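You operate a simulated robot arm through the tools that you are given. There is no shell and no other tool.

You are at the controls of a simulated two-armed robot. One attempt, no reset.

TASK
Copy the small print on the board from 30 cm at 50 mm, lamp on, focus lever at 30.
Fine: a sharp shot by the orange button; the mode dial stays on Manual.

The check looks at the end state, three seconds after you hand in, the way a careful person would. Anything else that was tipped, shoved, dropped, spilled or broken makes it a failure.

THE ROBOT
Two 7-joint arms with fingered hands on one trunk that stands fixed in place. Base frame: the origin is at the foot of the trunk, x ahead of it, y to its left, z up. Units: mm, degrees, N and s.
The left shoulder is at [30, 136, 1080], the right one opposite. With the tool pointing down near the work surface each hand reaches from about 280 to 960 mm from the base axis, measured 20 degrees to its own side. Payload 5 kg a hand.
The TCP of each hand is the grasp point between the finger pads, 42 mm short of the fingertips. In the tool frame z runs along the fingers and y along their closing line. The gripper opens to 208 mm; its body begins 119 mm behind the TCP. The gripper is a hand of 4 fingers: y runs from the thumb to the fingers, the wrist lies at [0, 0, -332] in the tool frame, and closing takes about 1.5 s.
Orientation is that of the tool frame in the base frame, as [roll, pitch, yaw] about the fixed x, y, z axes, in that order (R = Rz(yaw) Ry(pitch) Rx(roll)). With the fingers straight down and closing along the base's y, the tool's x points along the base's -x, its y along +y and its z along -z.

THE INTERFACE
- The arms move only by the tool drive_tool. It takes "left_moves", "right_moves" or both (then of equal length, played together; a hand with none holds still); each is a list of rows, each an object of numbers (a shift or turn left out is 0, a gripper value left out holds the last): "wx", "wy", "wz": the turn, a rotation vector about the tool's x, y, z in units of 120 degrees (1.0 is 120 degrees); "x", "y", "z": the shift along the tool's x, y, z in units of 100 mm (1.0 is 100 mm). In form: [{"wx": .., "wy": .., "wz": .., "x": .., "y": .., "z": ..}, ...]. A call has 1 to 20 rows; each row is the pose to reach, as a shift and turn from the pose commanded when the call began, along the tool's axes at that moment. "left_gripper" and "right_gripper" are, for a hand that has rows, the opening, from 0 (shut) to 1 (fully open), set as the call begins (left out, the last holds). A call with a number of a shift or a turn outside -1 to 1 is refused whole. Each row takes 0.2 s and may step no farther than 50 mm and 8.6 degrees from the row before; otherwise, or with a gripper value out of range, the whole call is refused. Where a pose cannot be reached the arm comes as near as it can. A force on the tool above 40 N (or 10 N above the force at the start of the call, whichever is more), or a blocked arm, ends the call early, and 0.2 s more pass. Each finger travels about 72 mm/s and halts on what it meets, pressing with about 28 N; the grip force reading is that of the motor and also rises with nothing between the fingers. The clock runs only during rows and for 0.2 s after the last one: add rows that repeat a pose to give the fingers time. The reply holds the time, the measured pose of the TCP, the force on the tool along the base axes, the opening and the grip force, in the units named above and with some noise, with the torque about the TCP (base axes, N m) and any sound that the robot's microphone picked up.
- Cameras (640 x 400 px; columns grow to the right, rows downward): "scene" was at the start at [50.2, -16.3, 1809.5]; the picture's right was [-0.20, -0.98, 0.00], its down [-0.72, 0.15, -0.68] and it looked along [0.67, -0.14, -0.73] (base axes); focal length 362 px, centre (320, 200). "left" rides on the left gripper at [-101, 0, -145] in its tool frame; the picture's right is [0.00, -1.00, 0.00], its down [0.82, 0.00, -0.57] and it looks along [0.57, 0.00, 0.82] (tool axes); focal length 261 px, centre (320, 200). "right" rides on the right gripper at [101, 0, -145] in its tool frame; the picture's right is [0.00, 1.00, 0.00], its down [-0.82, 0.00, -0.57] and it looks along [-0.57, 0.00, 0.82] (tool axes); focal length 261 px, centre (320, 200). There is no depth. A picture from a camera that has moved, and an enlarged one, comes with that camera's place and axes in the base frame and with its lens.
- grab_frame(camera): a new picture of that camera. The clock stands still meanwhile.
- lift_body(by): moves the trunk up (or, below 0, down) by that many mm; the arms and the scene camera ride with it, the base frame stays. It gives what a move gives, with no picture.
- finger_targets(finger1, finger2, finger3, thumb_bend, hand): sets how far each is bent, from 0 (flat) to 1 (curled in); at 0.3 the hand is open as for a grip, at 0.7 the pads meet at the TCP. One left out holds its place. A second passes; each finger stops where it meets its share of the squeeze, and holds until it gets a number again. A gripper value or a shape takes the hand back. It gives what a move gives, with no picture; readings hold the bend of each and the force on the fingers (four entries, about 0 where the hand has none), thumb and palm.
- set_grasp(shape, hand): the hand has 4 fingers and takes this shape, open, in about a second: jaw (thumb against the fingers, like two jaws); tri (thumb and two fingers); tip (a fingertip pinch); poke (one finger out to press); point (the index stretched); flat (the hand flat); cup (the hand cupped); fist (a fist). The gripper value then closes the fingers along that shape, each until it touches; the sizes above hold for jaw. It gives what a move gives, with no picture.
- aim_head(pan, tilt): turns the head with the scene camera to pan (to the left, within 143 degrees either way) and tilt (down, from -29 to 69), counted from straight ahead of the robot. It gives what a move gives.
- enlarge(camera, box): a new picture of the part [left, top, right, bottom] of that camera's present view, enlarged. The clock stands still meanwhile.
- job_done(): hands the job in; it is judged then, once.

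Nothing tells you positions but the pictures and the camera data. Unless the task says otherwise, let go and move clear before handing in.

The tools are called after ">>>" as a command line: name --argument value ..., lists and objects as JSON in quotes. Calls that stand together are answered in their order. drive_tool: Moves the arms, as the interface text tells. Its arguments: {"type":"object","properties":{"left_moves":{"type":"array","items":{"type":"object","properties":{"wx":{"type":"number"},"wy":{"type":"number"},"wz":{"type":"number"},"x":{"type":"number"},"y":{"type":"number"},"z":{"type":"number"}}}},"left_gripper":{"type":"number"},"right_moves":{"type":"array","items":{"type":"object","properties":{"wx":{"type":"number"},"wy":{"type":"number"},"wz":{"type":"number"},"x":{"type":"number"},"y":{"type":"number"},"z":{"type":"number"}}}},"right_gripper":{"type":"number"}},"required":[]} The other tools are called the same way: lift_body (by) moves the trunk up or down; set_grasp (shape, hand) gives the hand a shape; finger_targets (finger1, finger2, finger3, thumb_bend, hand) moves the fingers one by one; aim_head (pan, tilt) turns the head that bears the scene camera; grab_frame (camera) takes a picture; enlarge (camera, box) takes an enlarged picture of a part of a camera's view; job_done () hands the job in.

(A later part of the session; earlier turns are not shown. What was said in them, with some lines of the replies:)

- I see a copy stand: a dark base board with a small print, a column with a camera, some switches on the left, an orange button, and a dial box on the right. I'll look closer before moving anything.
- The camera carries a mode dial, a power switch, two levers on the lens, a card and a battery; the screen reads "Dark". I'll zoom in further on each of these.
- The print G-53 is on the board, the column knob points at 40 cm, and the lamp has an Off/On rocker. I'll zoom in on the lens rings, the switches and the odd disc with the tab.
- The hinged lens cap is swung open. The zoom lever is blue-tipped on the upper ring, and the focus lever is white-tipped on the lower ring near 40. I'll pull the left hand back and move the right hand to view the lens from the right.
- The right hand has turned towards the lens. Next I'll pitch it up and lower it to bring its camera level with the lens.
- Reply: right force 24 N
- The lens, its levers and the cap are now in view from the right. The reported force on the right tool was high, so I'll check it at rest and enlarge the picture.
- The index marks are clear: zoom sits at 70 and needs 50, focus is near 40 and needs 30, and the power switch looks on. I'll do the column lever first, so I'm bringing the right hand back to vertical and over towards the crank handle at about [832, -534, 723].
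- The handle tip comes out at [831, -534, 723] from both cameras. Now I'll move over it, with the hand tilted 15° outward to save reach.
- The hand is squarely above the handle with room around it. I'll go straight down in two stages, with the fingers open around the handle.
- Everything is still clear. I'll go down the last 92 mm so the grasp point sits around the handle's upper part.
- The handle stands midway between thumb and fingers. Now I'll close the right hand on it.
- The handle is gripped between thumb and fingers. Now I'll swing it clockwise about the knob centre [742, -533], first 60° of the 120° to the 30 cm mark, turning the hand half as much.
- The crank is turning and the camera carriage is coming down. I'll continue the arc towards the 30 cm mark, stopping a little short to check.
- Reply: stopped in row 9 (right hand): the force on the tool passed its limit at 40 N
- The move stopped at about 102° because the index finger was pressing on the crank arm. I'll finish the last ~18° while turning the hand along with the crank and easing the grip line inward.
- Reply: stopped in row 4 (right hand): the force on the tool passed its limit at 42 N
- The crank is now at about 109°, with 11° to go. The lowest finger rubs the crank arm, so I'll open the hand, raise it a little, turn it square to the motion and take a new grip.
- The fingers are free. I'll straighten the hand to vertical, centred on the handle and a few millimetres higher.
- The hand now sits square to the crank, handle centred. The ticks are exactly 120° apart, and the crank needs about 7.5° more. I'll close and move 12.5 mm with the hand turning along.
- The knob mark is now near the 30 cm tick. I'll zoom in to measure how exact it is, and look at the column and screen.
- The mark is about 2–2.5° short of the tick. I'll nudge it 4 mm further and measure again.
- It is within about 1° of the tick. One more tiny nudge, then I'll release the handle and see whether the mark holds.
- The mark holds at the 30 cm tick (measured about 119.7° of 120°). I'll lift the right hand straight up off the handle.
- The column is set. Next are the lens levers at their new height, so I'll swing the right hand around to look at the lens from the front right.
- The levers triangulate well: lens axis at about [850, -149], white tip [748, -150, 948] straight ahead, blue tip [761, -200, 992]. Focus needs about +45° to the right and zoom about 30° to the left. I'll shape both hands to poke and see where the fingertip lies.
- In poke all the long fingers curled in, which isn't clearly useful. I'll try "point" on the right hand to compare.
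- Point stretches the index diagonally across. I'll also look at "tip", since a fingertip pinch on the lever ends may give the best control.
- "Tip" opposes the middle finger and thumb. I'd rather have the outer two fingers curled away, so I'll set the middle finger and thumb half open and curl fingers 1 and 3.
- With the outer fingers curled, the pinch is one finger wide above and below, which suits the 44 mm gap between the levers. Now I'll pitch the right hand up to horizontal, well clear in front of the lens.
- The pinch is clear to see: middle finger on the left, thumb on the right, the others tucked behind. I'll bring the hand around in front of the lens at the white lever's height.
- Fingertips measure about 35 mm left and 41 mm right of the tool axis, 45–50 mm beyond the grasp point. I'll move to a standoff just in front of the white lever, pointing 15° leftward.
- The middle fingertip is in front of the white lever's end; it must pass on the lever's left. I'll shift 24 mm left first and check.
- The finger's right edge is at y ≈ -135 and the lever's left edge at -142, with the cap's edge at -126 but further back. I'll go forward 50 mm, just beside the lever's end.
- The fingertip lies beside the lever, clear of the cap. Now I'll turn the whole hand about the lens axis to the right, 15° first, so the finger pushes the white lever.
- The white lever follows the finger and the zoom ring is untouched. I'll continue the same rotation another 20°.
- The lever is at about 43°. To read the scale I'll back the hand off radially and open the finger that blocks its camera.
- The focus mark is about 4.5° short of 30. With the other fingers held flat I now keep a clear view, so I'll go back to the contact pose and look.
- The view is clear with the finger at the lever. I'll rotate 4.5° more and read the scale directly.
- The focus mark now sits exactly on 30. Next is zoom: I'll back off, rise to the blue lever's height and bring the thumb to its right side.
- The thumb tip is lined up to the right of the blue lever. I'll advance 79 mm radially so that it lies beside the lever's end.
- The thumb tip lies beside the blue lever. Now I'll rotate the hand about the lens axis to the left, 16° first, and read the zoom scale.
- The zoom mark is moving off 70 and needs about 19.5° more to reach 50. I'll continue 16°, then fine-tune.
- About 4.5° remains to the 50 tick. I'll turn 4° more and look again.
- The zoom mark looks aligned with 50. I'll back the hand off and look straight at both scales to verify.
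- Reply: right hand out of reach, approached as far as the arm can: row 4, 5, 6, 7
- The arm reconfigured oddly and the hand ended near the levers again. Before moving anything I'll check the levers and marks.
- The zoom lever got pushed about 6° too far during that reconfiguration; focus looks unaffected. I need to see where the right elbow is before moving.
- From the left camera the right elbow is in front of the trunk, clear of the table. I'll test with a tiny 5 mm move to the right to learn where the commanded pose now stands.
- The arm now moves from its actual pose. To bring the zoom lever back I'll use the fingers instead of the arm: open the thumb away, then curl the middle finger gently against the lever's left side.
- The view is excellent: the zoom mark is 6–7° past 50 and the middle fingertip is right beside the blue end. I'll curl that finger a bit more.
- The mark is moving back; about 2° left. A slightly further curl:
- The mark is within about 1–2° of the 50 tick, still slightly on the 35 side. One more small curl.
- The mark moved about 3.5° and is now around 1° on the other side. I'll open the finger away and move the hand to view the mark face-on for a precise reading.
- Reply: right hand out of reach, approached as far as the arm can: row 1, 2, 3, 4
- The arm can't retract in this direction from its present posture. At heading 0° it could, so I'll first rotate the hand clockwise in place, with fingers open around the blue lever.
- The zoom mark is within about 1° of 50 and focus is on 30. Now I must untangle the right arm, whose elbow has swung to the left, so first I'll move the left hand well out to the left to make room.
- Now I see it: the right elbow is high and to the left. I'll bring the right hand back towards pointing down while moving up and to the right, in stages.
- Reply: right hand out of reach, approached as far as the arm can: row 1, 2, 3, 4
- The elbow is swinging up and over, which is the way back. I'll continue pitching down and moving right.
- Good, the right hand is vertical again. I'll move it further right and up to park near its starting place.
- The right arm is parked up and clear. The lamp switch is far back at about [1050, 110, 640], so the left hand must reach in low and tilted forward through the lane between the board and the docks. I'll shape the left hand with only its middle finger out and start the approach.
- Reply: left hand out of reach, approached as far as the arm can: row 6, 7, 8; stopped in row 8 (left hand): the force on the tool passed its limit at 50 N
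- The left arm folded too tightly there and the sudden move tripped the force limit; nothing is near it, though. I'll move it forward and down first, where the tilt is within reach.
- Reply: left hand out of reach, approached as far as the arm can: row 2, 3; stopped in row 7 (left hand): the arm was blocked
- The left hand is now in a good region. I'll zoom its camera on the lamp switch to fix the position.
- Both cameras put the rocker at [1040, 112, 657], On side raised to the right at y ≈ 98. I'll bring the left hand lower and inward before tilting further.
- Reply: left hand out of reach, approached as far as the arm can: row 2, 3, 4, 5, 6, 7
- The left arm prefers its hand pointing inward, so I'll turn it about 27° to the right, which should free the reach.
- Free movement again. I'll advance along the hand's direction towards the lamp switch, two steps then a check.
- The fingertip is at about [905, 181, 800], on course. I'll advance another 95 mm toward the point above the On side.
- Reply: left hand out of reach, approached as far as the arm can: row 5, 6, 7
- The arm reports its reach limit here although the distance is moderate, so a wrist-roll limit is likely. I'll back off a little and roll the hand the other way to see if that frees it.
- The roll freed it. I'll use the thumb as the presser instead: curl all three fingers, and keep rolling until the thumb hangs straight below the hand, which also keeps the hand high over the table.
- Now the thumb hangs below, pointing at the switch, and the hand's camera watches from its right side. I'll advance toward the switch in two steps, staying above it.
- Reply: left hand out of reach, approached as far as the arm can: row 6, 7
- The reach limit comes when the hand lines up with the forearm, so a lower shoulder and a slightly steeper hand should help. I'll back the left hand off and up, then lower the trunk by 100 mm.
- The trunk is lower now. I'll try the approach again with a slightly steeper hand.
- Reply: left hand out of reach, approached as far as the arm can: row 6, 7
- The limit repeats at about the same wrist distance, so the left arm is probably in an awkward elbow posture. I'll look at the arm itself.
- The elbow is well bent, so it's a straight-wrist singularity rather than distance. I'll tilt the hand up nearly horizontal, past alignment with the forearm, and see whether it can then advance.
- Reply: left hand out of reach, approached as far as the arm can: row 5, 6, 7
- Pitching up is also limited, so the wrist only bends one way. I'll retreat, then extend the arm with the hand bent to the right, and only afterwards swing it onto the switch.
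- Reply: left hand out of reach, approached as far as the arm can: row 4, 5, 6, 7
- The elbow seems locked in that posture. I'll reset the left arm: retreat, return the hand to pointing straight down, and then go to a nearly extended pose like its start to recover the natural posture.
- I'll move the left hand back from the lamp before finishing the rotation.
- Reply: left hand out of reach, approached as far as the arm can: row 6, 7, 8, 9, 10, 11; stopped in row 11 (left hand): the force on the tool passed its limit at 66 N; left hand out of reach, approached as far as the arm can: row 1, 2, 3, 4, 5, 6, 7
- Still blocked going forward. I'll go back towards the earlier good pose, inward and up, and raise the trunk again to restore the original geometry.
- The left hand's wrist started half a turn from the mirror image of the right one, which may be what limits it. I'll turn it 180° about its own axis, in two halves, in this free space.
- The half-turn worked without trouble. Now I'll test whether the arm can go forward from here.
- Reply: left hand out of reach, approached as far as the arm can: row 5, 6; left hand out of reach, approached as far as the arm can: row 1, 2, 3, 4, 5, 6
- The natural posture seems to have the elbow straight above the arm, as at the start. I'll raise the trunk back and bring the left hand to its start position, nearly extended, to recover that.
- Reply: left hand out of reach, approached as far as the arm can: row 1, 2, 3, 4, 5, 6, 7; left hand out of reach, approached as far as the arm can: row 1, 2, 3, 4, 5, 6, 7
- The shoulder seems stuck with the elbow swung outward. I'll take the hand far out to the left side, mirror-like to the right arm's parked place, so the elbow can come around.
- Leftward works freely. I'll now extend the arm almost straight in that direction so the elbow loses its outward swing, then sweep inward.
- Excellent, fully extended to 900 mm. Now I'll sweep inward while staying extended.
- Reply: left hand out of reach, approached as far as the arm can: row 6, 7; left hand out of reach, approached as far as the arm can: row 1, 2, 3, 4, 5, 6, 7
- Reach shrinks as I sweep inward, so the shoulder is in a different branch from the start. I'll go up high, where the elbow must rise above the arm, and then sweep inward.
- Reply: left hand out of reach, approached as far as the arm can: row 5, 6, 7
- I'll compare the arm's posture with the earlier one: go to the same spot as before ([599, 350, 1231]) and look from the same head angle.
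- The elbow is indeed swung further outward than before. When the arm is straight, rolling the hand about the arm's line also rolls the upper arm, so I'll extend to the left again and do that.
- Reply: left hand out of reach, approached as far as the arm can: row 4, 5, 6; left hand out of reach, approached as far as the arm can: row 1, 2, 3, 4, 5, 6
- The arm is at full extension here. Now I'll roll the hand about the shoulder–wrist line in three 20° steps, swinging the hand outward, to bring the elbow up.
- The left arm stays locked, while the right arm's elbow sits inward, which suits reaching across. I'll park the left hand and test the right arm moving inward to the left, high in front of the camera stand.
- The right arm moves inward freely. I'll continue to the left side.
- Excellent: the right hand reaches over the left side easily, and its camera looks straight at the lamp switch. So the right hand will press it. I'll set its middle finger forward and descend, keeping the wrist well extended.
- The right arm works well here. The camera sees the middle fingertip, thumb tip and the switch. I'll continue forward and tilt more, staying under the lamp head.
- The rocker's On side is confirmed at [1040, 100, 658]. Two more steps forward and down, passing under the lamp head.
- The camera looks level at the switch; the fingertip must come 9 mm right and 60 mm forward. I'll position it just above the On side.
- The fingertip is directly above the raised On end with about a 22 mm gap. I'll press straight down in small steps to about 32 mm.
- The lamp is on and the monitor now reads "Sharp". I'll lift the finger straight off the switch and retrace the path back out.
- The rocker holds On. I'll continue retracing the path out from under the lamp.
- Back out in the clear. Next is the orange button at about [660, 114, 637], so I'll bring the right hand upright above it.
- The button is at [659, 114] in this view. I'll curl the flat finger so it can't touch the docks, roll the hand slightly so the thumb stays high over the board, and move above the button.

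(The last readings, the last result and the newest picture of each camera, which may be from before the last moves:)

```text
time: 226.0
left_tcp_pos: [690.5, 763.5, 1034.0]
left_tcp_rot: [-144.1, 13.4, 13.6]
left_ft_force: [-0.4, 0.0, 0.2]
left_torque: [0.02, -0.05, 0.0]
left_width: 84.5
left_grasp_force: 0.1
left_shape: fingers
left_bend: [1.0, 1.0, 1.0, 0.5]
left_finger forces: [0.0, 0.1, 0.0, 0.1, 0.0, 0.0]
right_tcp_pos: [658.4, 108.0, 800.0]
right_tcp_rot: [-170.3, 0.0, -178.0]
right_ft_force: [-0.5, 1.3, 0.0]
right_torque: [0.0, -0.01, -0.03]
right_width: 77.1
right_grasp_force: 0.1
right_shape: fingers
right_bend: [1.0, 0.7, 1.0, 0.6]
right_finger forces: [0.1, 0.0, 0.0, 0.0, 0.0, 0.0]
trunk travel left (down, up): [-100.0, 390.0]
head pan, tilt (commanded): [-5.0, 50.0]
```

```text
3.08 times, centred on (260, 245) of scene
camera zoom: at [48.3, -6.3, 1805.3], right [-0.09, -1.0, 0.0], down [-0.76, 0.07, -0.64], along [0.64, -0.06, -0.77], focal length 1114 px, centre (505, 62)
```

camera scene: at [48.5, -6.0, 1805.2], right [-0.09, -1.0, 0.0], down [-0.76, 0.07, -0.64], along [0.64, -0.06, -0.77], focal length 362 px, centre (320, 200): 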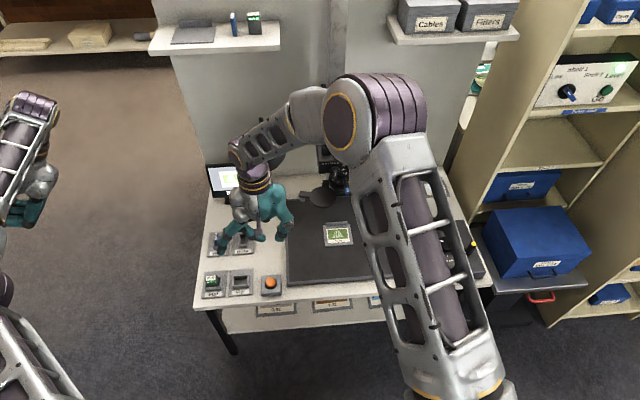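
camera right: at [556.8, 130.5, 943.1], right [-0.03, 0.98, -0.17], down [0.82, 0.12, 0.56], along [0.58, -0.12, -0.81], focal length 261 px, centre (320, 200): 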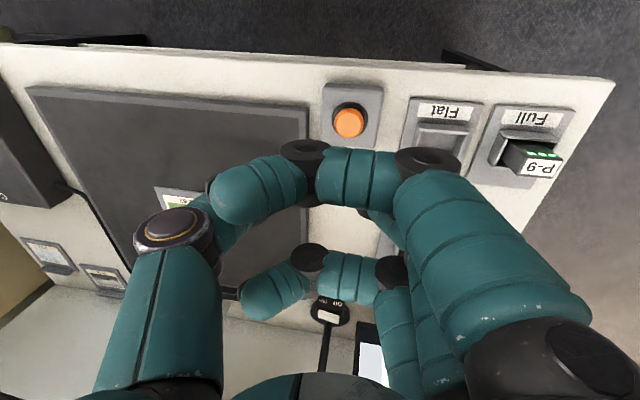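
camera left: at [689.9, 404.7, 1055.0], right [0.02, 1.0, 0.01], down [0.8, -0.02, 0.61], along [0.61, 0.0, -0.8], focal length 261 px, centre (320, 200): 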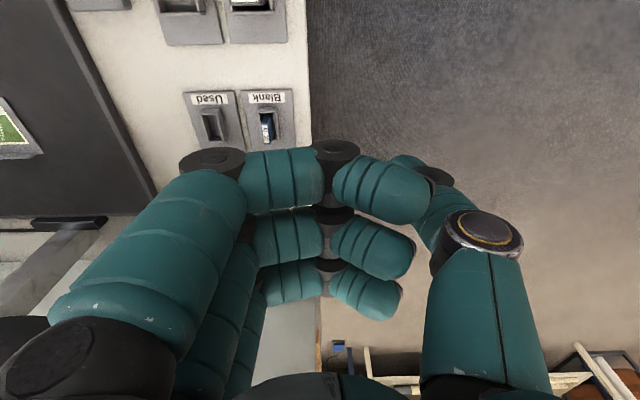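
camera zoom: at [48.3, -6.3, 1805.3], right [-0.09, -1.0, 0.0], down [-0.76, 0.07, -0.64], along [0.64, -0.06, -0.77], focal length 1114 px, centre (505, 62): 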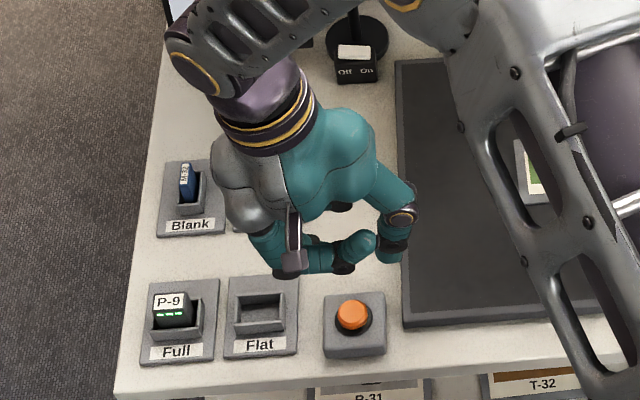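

The fingertip needs 4 mm to the left to be centred on the button. I'll descend to just above it.

>>> drive_tool --right_moves '[{"y": 0.042, "z": 0.196}, {"y": 0.085, "z": 0.39}, {"y": 0.127, "z": 0.587}, {"y": 0.17, "z": 0.782}, {"y": 0.212, "z": 0.978}, {"y": 0.212, "z": 0.978}]'

>>> grab_frame --camera "right"

>>> enlarge --camera "scene" --box '[200, 230, 320, 320]'

```text
time: 227.4
left_tcp_pos: [689.4, 763.3, 1034.3]
left_tcp_rot: [-144.1, 13.4, 13.4]
left_ft_force: [-0.4, -0.3, 0.5]
left_torque: [0.01, -0.03, -0.04]
left_width: 84.8
left_grasp_force: 0.1
left_shape: fingers
left_bend: [1.0, 1.0, 1.0, 0.5]
left_finger forces: [0.1, 0.0, 0.1, 0.0, 0.1, 0.0]
right_tcp_pos: [657.9, 112.1, 699.1]
right_tcp_rot: [-170.1, -0.1, -178.1]
right_ft_force: [-0.1, 0.0, 0.7]
right_torque: [0.01, -0.03, 0.03]
right_width: 76.8
right_grasp_force: 0.0
right_shape: fingers
right_bend: [1.0, 0.7, 1.0, 0.6]
right_finger forces: [0.0, 0.0, 0.0, 0.0, 0.1, 0.0]
trunk travel left (down, up): [-100.0, 390.0]
head pan, tilt (commanded): [-5.0, 50.0]
```

```text
taken
camera right: at [555.7, 133.6, 842.6], right [-0.03, 0.98, -0.17], down [0.82, 0.12, 0.56], along [0.58, -0.12, -0.81], focal length 261 px, centre (320, 200)
```

right: 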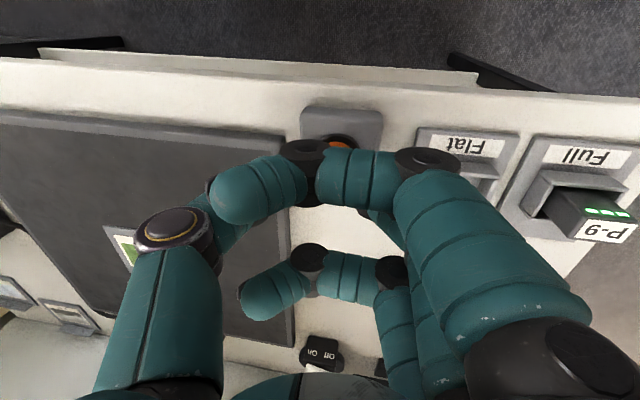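

```text
4.44 times, centred on (260, 275) of scene
camera zoom: at [48.4, -6.5, 1805.3], right [-0.09, -1.0, 0.0], down [-0.76, 0.07, -0.64], along [0.64, -0.06, -0.77], focal length 1608 px, centre (587, -133)
```

zoom: 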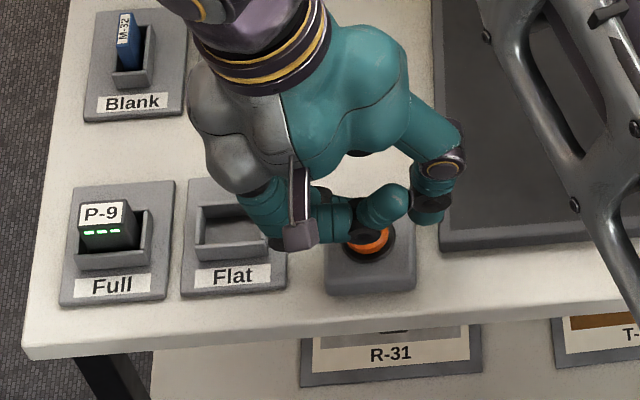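

Before pressing, I'll check the monitor and the camera once more.

>>> enlarge --camera "scene" --box '[195, 150, 255, 210]'

>>> enlarge --camera "scene" --box '[290, 90, 400, 220]'

```text
6.67 times, centred on (225, 180) of scene
camera zoom: at [48.4, -6.5, 1805.3], right [-0.09, -1.0, 0.0], down [-0.76, 0.07, -0.64], along [0.64, -0.06, -0.77], focal length 2413 px, centre (953, 333)
```

zoom: 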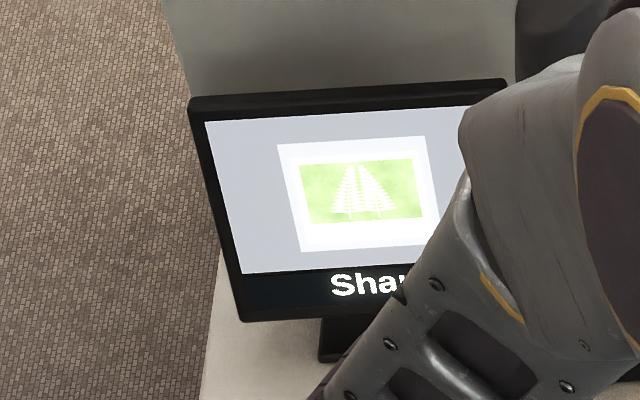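

```text
3.08 times, centred on (345, 155) of scene
camera zoom: at [48.4, -6.5, 1805.3], right [-0.09, -1.0, 0.0], down [-0.76, 0.07, -0.64], along [0.64, -0.06, -0.77], focal length 1114 px, centre (243, 338)
```

zoom: 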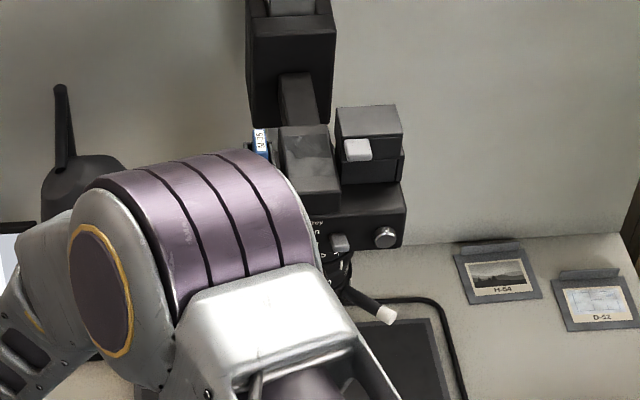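

All set: "Sharp", dial on Manual. I'll press the orange button with small downward steps.

>>> drive_tool --right_moves '[{"y": 0.0135, "z": 0.0789}, {"y": 0.0202, "z": 0.1183}, {"y": 0.0236, "z": 0.138}, {"y": 0.027, "z": 0.1577}, {"y": 0.0303, "z": 0.1774}]'

>>> enlarge --camera "scene" --box '[195, 150, 255, 210]'

>>> enlarge --camera "scene" --box '[220, 240, 310, 310]'

```text
time: 228.6
left_tcp_pos: [690.2, 763.8, 1034.1]
left_tcp_rot: [-144.1, 13.3, 13.5]
left_ft_force: [-0.4, -0.1, -0.8]
left_torque: [0.02, 0.05, 0.01]
left_width: 84.2
left_grasp_force: 0.0
left_shape: fingers
left_bend: [1.0, 1.0, 1.0, 0.5]
left_finger forces: [0.0, 0.0, 0.1, 0.0, 0.1, 0.0]
right_tcp_pos: [658.9, 111.5, 683.1]
right_tcp_rot: [-170.3, 0.0, -178.0]
right_ft_force: [-0.3, 2.6, 6.0]
right_torque: [0.11, 0.0, 0.0]
right_width: 76.8
right_grasp_force: 2.9
right_shape: fingers
right_bend: [1.0, 0.71, 1.0, 0.6]
right_finger forces: [0.0, 6.1, 0.2, 0.0, 0.0, 0.0]
trunk travel left (down, up): [-100.0, 390.0]
head pan, tilt (commanded): [-5.0, 50.0]
heard: click
```

```text
6.67 times, centred on (225, 180) of scene
camera zoom: at [48.3, -6.2, 1805.3], right [-0.09, -1.0, 0.0], down [-0.76, 0.07, -0.64], along [0.64, -0.06, -0.77], focal length 2413 px, centre (953, 333)
```

zoom: 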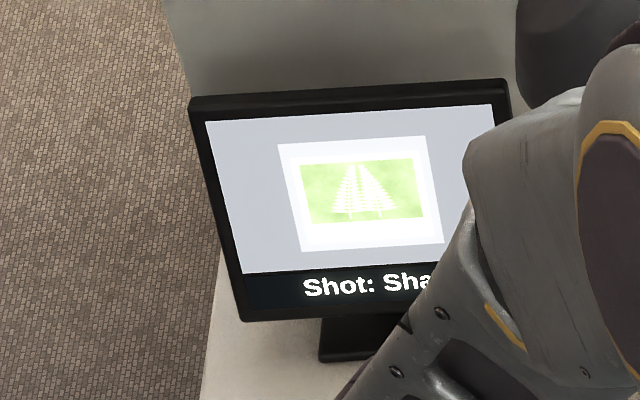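

```text
5.71 times, centred on (265, 275) of scene
camera zoom: at [48.3, -6.2, 1805.3], right [-0.09, -1.0, 0.0], down [-0.76, 0.07, -0.64], along [0.64, -0.06, -0.77], focal length 2068 px, centre (634, -229)
```

zoom: 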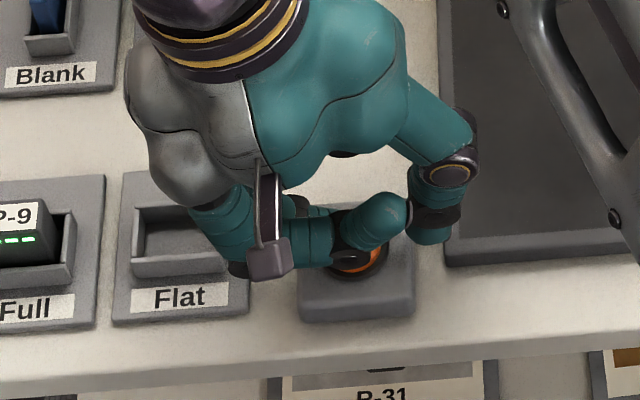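

"Click", and the monitor says "Shot: Sha…" – the shot was taken. I'll lift the finger straight up off the button and back away.

>>> drive_tool --right_moves '[{"y": -0.03, "z": -0.177}, {"y": -0.08, "z": -0.45}, {"y": -0.12, "z": -0.7}, {"y": -0.17, "z": -0.98}, {"y": -0.17, "z": -0.98}]'

>>> drive_tool --right_moves '[{"wx": -0.021, "y": -0.03, "z": -0.25}, {"wx": -0.042, "y": -0.06, "z": -0.5}, {"wx": -0.063, "y": -0.09, "z": -0.75}, {"wx": -0.083, "y": -0.12, "z": -0.98}, {"wx": -0.083, "y": -0.12, "z": -0.98}]'

>>> drive_tool --right_moves '[{"z": -0.25}, {"z": -0.5}, {"z": -0.75}, {"z": -1.0}, {"z": -1.0}]'

>>> drive_tool --right_moves '[{"z": -0.25}, {"z": -0.5}, {"z": -0.75}, {"z": -1.0}, {"z": -1.0}]'

>>> drive_tool --right_moves '[{"y": -0.2}, {"y": -0.4}, {"y": -0.6}, {"y": -0.8}, {"y": -1.0}, {"y": -1.0}]'

>>> drive_tool --right_moves '[{"y": -0.2}, {"y": -0.4}, {"y": -0.6}, {"y": -0.8}, {"y": -1.0}, {"y": -1.0}]'

>>> grab_frame --camera "scene"

```text
time: 229.8
left_tcp_pos: [690.2, 763.5, 1032.6]
left_tcp_rot: [-144.2, 13.6, 13.4]
left_ft_force: [0.5, -0.2, -0.7]
left_torque: [0.01, 0.02, 0.02]
left_width: 84.8
left_grasp_force: 0.1
left_shape: fingers
left_bend: [1.0, 1.0, 1.0, 0.5]
left_finger forces: [0.1, 0.0, 0.0, 0.0, 0.0, 0.1]
right_tcp_pos: [659.5, 112.5, 780.5]
right_tcp_rot: [-170.2, -0.1, -178.0]
right_ft_force: [-0.2, -0.6, 0.4]
right_torque: [-0.01, 0.02, 0.01]
right_width: 77.0
right_grasp_force: 0.0
right_shape: fingers
right_bend: [1.0, 0.7, 1.0, 0.6]
right_finger forces: [0.0, 0.0, 0.0, 0.0, 0.1, 0.1]
trunk travel left (down, up): [-100.0, 390.0]
head pan, tilt (commanded): [-5.0, 50.0]
```

```text
time: 231.0
left_tcp_pos: [690.1, 763.7, 1033.4]
left_tcp_rot: [-144.0, 13.6, 13.4]
left_ft_force: [0.2, 0.6, 0.6]
left_torque: [-0.02, 0.05, 0.02]
left_width: 84.7
left_grasp_force: 0.0
left_shape: fingers
left_bend: [1.0, 1.0, 1.0, 0.5]
left_finger forces: [0.1, 0.1, 0.0, 0.0, 0.0, 0.0]
right_tcp_pos: [658.5, 117.1, 880.7]
right_tcp_rot: [179.8, -0.1, -178.0]
right_ft_force: [0.1, 0.3, -0.7]
right_torque: [-0.02, -0.01, 0.0]
right_width: 77.0
right_grasp_force: 0.1
right_shape: fingers
right_bend: [1.0, 0.7, 1.0, 0.6]
right_finger forces: [0.0, 0.0, 0.0, 0.0, 0.1, 0.1]
trunk travel left (down, up): [-100.0, 390.0]
head pan, tilt (commanded): [-5.0, 50.0]
```

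```text
time: 232.2
left_tcp_pos: [689.9, 764.3, 1032.4]
left_tcp_rot: [-144.1, 13.3, 13.4]
left_ft_force: [-0.1, 0.6, 0.1]
left_torque: [0.0, 0.03, -0.01]
left_width: 84.7
left_grasp_force: 0.0
left_shape: fingers
left_bend: [1.0, 1.0, 1.0, 0.5]
left_finger forces: [0.0, 0.0, 0.1, 0.0, 0.1, 0.0]
right_tcp_pos: [658.9, 117.0, 980.2]
right_tcp_rot: [179.8, 0.0, -178.0]
right_ft_force: [0.4, -0.3, -1.1]
right_torque: [0.0, 0.02, 0.0]
right_width: 77.0
right_grasp_force: 0.2
right_shape: fingers
right_bend: [1.0, 0.7, 1.0, 0.6]
right_finger forces: [0.0, 0.0, 0.0, 0.0, 0.1, 0.0]
trunk travel left (down, up): [-100.0, 390.0]
head pan, tilt (commanded): [-5.0, 50.0]
```

```text
time: 233.4
left_tcp_pos: [691.1, 763.3, 1031.5]
left_tcp_rot: [-144.2, 13.5, 13.4]
left_ft_force: [0.6, 0.0, -0.4]
left_torque: [0.02, 0.02, 0.05]
left_width: 84.7
left_grasp_force: 0.1
left_shape: fingers
left_bend: [1.0, 1.0, 1.0, 0.5]
left_finger forces: [0.0, 0.1, 0.0, 0.1, 0.0, 0.0]
right_tcp_pos: [659.0, 117.5, 1080.2]
right_tcp_rot: [179.9, 0.0, -177.9]
right_ft_force: [0.0, 0.6, 0.3]
right_torque: [-0.02, 0.05, -0.02]
right_width: 76.8
right_grasp_force: 0.1
right_shape: fingers
right_bend: [1.0, 0.7, 1.0, 0.6]
right_finger forces: [0.0, 0.0, 0.0, 0.0, 0.1, 0.1]
trunk travel left (down, up): [-100.0, 390.0]
head pan, tilt (commanded): [-5.0, 50.0]
```

```text
time: 234.8
left_tcp_pos: [689.3, 763.8, 1032.7]
left_tcp_rot: [-144.1, 13.4, 13.4]
left_ft_force: [-0.1, 0.9, -0.4]
left_torque: [-0.03, -0.01, 0.01]
left_width: 85.0
left_grasp_force: 0.1
left_shape: fingers
left_bend: [1.0, 1.0, 1.0, 0.5]
left_finger forces: [0.0, 0.1, 0.0, 0.0, 0.1, 0.0]
right_tcp_pos: [662.0, 16.2, 1079.3]
right_tcp_rot: [179.8, 0.0, -178.1]
right_ft_force: [0.6, -0.4, 0.3]
right_torque: [-0.01, 0.02, -0.03]
right_width: 77.0
right_grasp_force: 0.1
right_shape: fingers
right_bend: [1.0, 0.7, 1.0, 0.6]
right_finger forces: [0.1, 0.0, 0.1, 0.0, 0.0, 0.1]
trunk travel left (down, up): [-100.0, 390.0]
head pan, tilt (commanded): [-5.0, 50.0]
```

```text
time: 236.2
left_tcp_pos: [688.5, 763.8, 1033.4]
left_tcp_rot: [-144.1, 13.3, 13.5]
left_ft_force: [0.1, -0.1, -0.8]
left_torque: [-0.02, 0.01, -0.01]
left_width: 84.5
left_grasp_force: 0.2
left_shape: fingers
left_bend: [1.0, 1.0, 1.0, 0.5]
left_finger forces: [0.0, 0.0, 0.0, 0.0, 0.0, 0.0]
right_tcp_pos: [664.5, -83.0, 1080.6]
right_tcp_rot: [179.8, 0.0, -178.0]
right_ft_force: [0.4, 0.2, -0.9]
right_torque: [-0.06, 0.03, -0.03]
right_width: 77.1
right_grasp_force: 0.1
right_shape: fingers
right_bend: [1.0, 0.7, 1.0, 0.6]
right_finger forces: [0.0, 0.0, 0.0, 0.0, 0.1, 0.1]
trunk travel left (down, up): [-100.0, 390.0]
head pan, tilt (commanded): [-5.0, 50.0]
```

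```text
taken
camera scene: at [49.0, -5.7, 1805.2], right [-0.09, -1.0, 0.0], down [-0.76, 0.07, -0.64], along [0.64, -0.06, -0.77], focal length 362 px, centre (320, 200)
```

scene: 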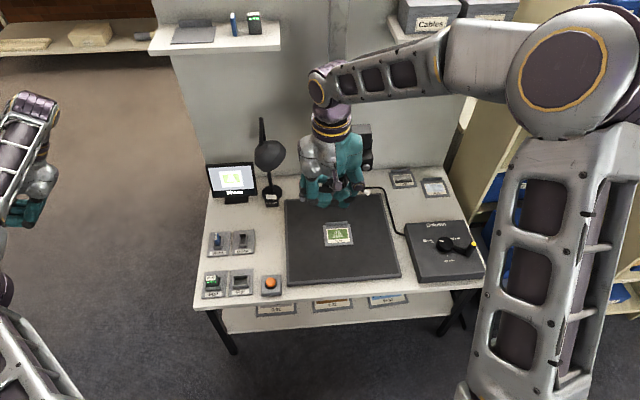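

The hand is moving away fine; I'll go up a little and continue right to its earlier parked place, clear of the camera stand.

>>> drive_tool --right_moves '[{"x": 0.05, "z": -0.25}, {"x": 0.1, "z": -0.5}, {"x": 0.15, "z": -0.75}, {"x": 0.2, "z": -1.0}, {"x": 0.2, "z": -1.0}]'

>>> drive_tool --right_moves '[{"y": -0.2}, {"y": -0.4}, {"y": -0.6}, {"y": -0.8}, {"y": -1.0}, {"y": -1.0}]'

>>> drive_tool --right_moves '[{"y": -0.2}, {"y": -0.4}, {"y": -0.6}, {"y": -0.8}, {"y": -1.0}, {"y": -1.0}]'

>>> drive_tool --right_moves '[{"y": -0.2}, {"y": -0.4}, {"y": -0.6}, {"y": -0.8}, {"y": -1.0}, {"y": -1.0}]'

>>> grab_frame --camera "scene"

```text
time: 237.4
left_tcp_pos: [690.7, 762.4, 1032.9]
left_tcp_rot: [-144.1, 13.5, 13.4]
left_ft_force: [0.6, 0.3, -0.4]
left_torque: [0.07, 0.04, 0.03]
left_width: 84.5
left_grasp_force: 0.0
left_shape: fingers
left_bend: [1.0, 1.0, 1.0, 0.5]
left_finger forces: [0.0, 0.0, 0.0, 0.1, 0.0, 0.0]
right_tcp_pos: [644.8, -85.4, 1179.7]
right_tcp_rot: [179.8, -0.1, -178.0]
right_ft_force: [-1.1, 0.0, -0.3]
right_torque: [0.0, 0.03, 0.02]
right_width: 77.2
right_grasp_force: 0.0
right_shape: fingers
right_bend: [1.0, 0.7, 1.0, 0.6]
right_finger forces: [0.0, 0.1, 0.1, 0.0, 0.0, 0.1]
trunk travel left (down, up): [-100.0, 390.0]
head pan, tilt (commanded): [-5.0, 50.0]
```

```text
time: 238.8
left_tcp_pos: [689.2, 764.3, 1033.5]
left_tcp_rot: [-144.1, 13.4, 13.6]
left_ft_force: [-0.2, 0.9, 0.5]
left_torque: [-0.03, 0.04, 0.0]
left_width: 84.8
left_grasp_force: 0.1
left_shape: fingers
left_bend: [1.0, 1.0, 1.0, 0.5]
left_finger forces: [0.0, 0.1, 0.0, 0.0, 0.0, 0.1]
right_tcp_pos: [649.0, -183.5, 1178.5]
right_tcp_rot: [179.8, 0.0, -178.0]
right_ft_force: [-0.7, 0.2, -0.4]
right_torque: [-0.02, -0.02, -0.04]
right_width: 77.1
right_grasp_force: 0.1
right_shape: fingers
right_bend: [1.0, 0.7, 1.0, 0.6]
right_finger forces: [0.0, 0.0, 0.1, 0.1, 0.1, 0.1]
trunk travel left (down, up): [-100.0, 390.0]
head pan, tilt (commanded): [-5.0, 50.0]
```

```text
time: 240.2
left_tcp_pos: [690.3, 764.1, 1033.1]
left_tcp_rot: [-144.1, 13.5, 13.5]
left_ft_force: [-0.3, -0.2, -0.4]
left_torque: [-0.04, 0.01, 0.0]
left_width: 84.6
left_grasp_force: 0.1
left_shape: fingers
left_bend: [1.0, 1.0, 1.0, 0.5]
left_finger forces: [0.0, 0.0, 0.0, 0.0, 0.0, 0.0]
right_tcp_pos: [652.1, -283.2, 1180.1]
right_tcp_rot: [179.8, 0.0, -178.0]
right_ft_force: [0.2, 0.5, -0.5]
right_torque: [-0.02, 0.03, -0.01]
right_width: 77.0
right_grasp_force: 0.0
right_shape: fingers
right_bend: [1.0, 0.7, 1.0, 0.6]
right_finger forces: [0.1, 0.0, 0.0, 0.0, 0.0, 0.1]
trunk travel left (down, up): [-100.0, 390.0]
head pan, tilt (commanded): [-5.0, 50.0]
```

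```text
time: 241.6
left_tcp_pos: [688.8, 764.2, 1033.6]
left_tcp_rot: [-144.1, 13.4, 13.4]
left_ft_force: [-0.7, -0.8, 0.0]
left_torque: [0.0, 0.0, -0.01]
left_width: 84.6
left_grasp_force: 0.1
left_shape: fingers
left_bend: [1.0, 1.0, 1.0, 0.5]
left_finger forces: [0.0, 0.0, 0.0, 0.0, 0.0, 0.0]
right_tcp_pos: [655.7, -383.2, 1177.5]
right_tcp_rot: [179.7, 0.0, -178.0]
right_ft_force: [-0.6, 0.8, 0.3]
right_torque: [-0.03, 0.0, 0.04]
right_width: 77.2
right_grasp_force: 0.1
right_shape: fingers
right_bend: [1.0, 0.7, 1.0, 0.6]
right_finger forces: [0.0, 0.0, 0.0, 0.0, 0.0, 0.0]
trunk travel left (down, up): [-100.0, 390.0]
head pan, tilt (commanded): [-5.0, 50.0]
```

```text
taken
camera scene: at [48.8, -5.8, 1805.2], right [-0.09, -1.0, 0.0], down [-0.76, 0.07, -0.64], along [0.64, -0.06, -0.77], focal length 362 px, centre (320, 200)
```

scene: 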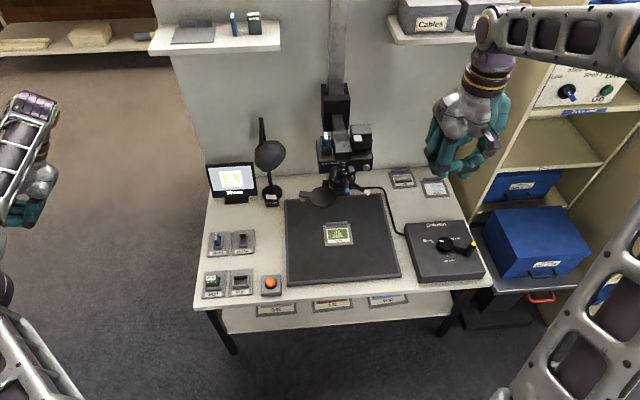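

Both arms are clear of the table. Now a careful look at the final state: monitor, camera and lens marks, column knob, lamp switch, and everything around.

>>> enlarge --camera "scene" --box '[195, 150, 295, 215]'

>>> enlarge --camera "scene" --box '[305, 140, 385, 205]'

>>> enlarge --camera "scene" --box '[395, 215, 495, 285]'

>>> enlarge --camera "scene" --box '[190, 210, 300, 300]'

>>> enlarge --camera "scene" --box '[190, 120, 500, 320]'

>>> enlarge --camera "right" --box '[200, 0, 640, 220]'

```text
6.15 times, centred on (245, 182) of scene
camera zoom: at [48.8, -5.8, 1805.2], right [-0.09, -1.0, 0.0], down [-0.76, 0.07, -0.64], along [0.64, -0.06, -0.77], focal length 2227 px, centre (782, 308)
```

zoom: 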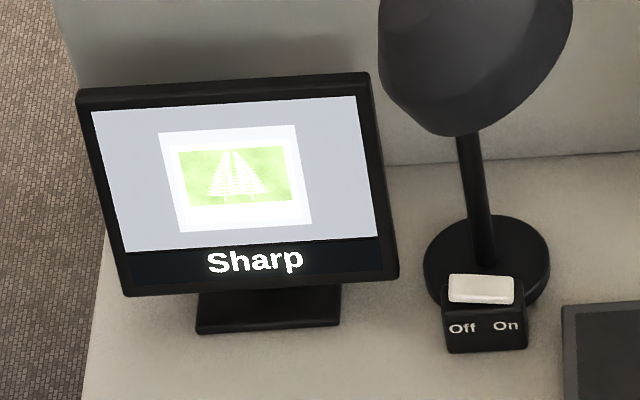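

```text
6.15 times, centred on (345, 172) of scene
camera zoom: at [48.8, -5.8, 1805.2], right [-0.09, -1.0, 0.0], down [-0.76, 0.07, -0.64], along [0.64, -0.06, -0.77], focal length 2227 px, centre (166, 369)
```

zoom: 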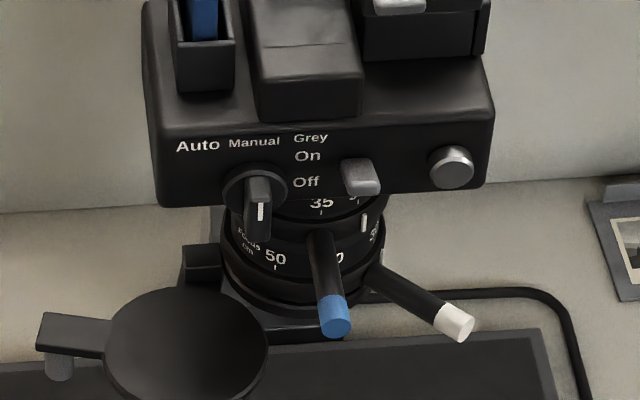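

```text
5.71 times, centred on (445, 250) of scene
camera zoom: at [48.8, -5.8, 1805.2], right [-0.09, -1.0, 0.0], down [-0.76, 0.07, -0.64], along [0.64, -0.06, -0.77], focal length 2068 px, centre (-394, -86)
```

zoom: 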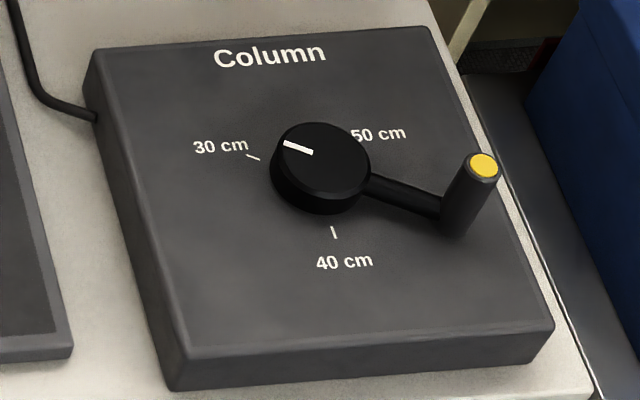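

```text
4.44 times, centred on (245, 255) of scene
camera zoom: at [48.8, -5.8, 1805.2], right [-0.09, -1.0, 0.0], down [-0.76, 0.07, -0.64], along [0.64, -0.06, -0.77], focal length 1608 px, centre (653, -44)
```

zoom: 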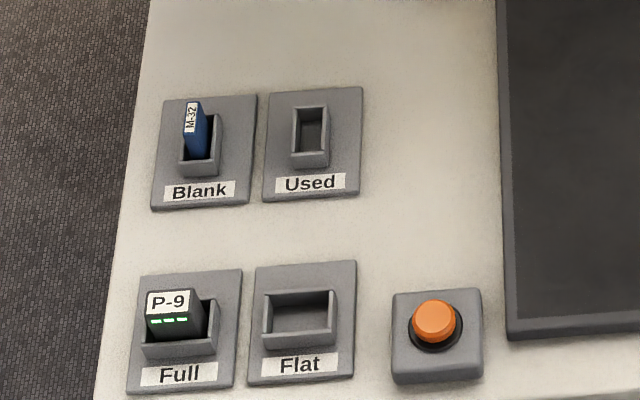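

```text
2.00 times, centred on (345, 220) of scene
camera zoom: at [48.8, -5.8, 1805.2], right [-0.09, -1.0, 0.0], down [-0.76, 0.07, -0.64], along [0.64, -0.06, -0.77], focal length 724 px, centre (270, 160)
```

zoom: 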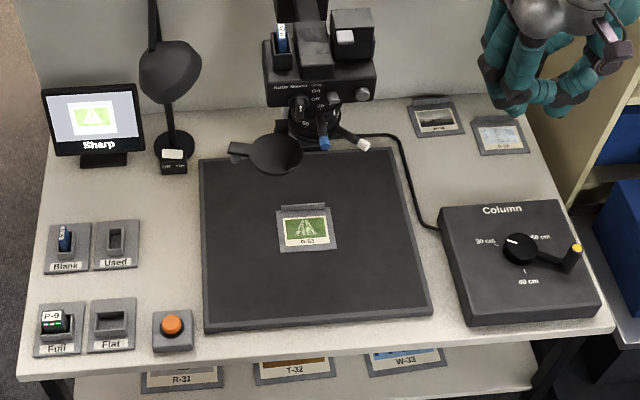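

```text
1.45 times, centred on (420, 110) of right
camera zoom: at [554.4, -386.7, 1323.7], right [-0.03, 1.0, 0.0], down [0.82, 0.02, 0.57], along [0.57, 0.02, -0.82], focal length 379 px, centre (174, 331)
```

zoom: 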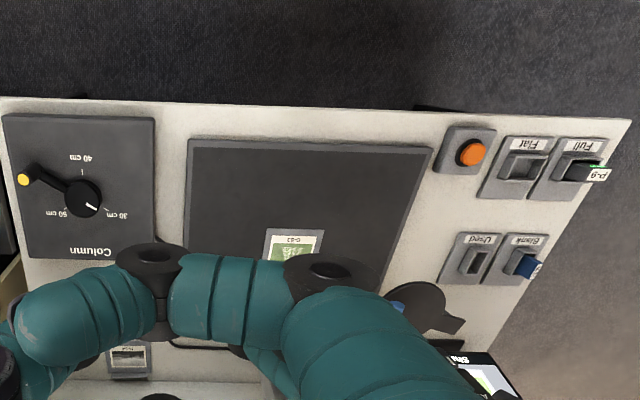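

The final state looks right. The column mark is on 30 cm, the focus mark on 30, and the zoom mark within about 1° of 50. The lamp is on, the dial is still on Manual, and the monitor showed the shot and now reads "Sharp". Nothing else on the table has moved and both hands are clear, so I'm handing in.

>>> job_done

```text
The job is handed in.
```

I copied the small print G-53 with a press of the orange button. The microphone picked up a click and the monitor showed "Shot: Sha…", partly hidden by the arm. I have handed the job in.

| Setting | Asked | At hand-in |
|---|---|---|
| Column | 30 cm | mark within about 1° of the 30 cm tick |
| Zoom | 50 mm | mark within about 1–2° of the 50 tick, on the 70 side |
| Focus lever | 30 | mark aligned with the 30 tick |
| Lamp | on | switch rocker on On |
| Mode dial | Manual | on Manual, not touched |

- **Zoom:** while the right arm was moving clear, it pushed the zoom lever about 6° past 50. I brought it back before taking the shot, but it is the least exact of the settings.
- **Surroundings:** nothing else on the table had been tipped, moved or dropped in the last pictures. Both hands were clear of the table, and the monitor read "Sharp".
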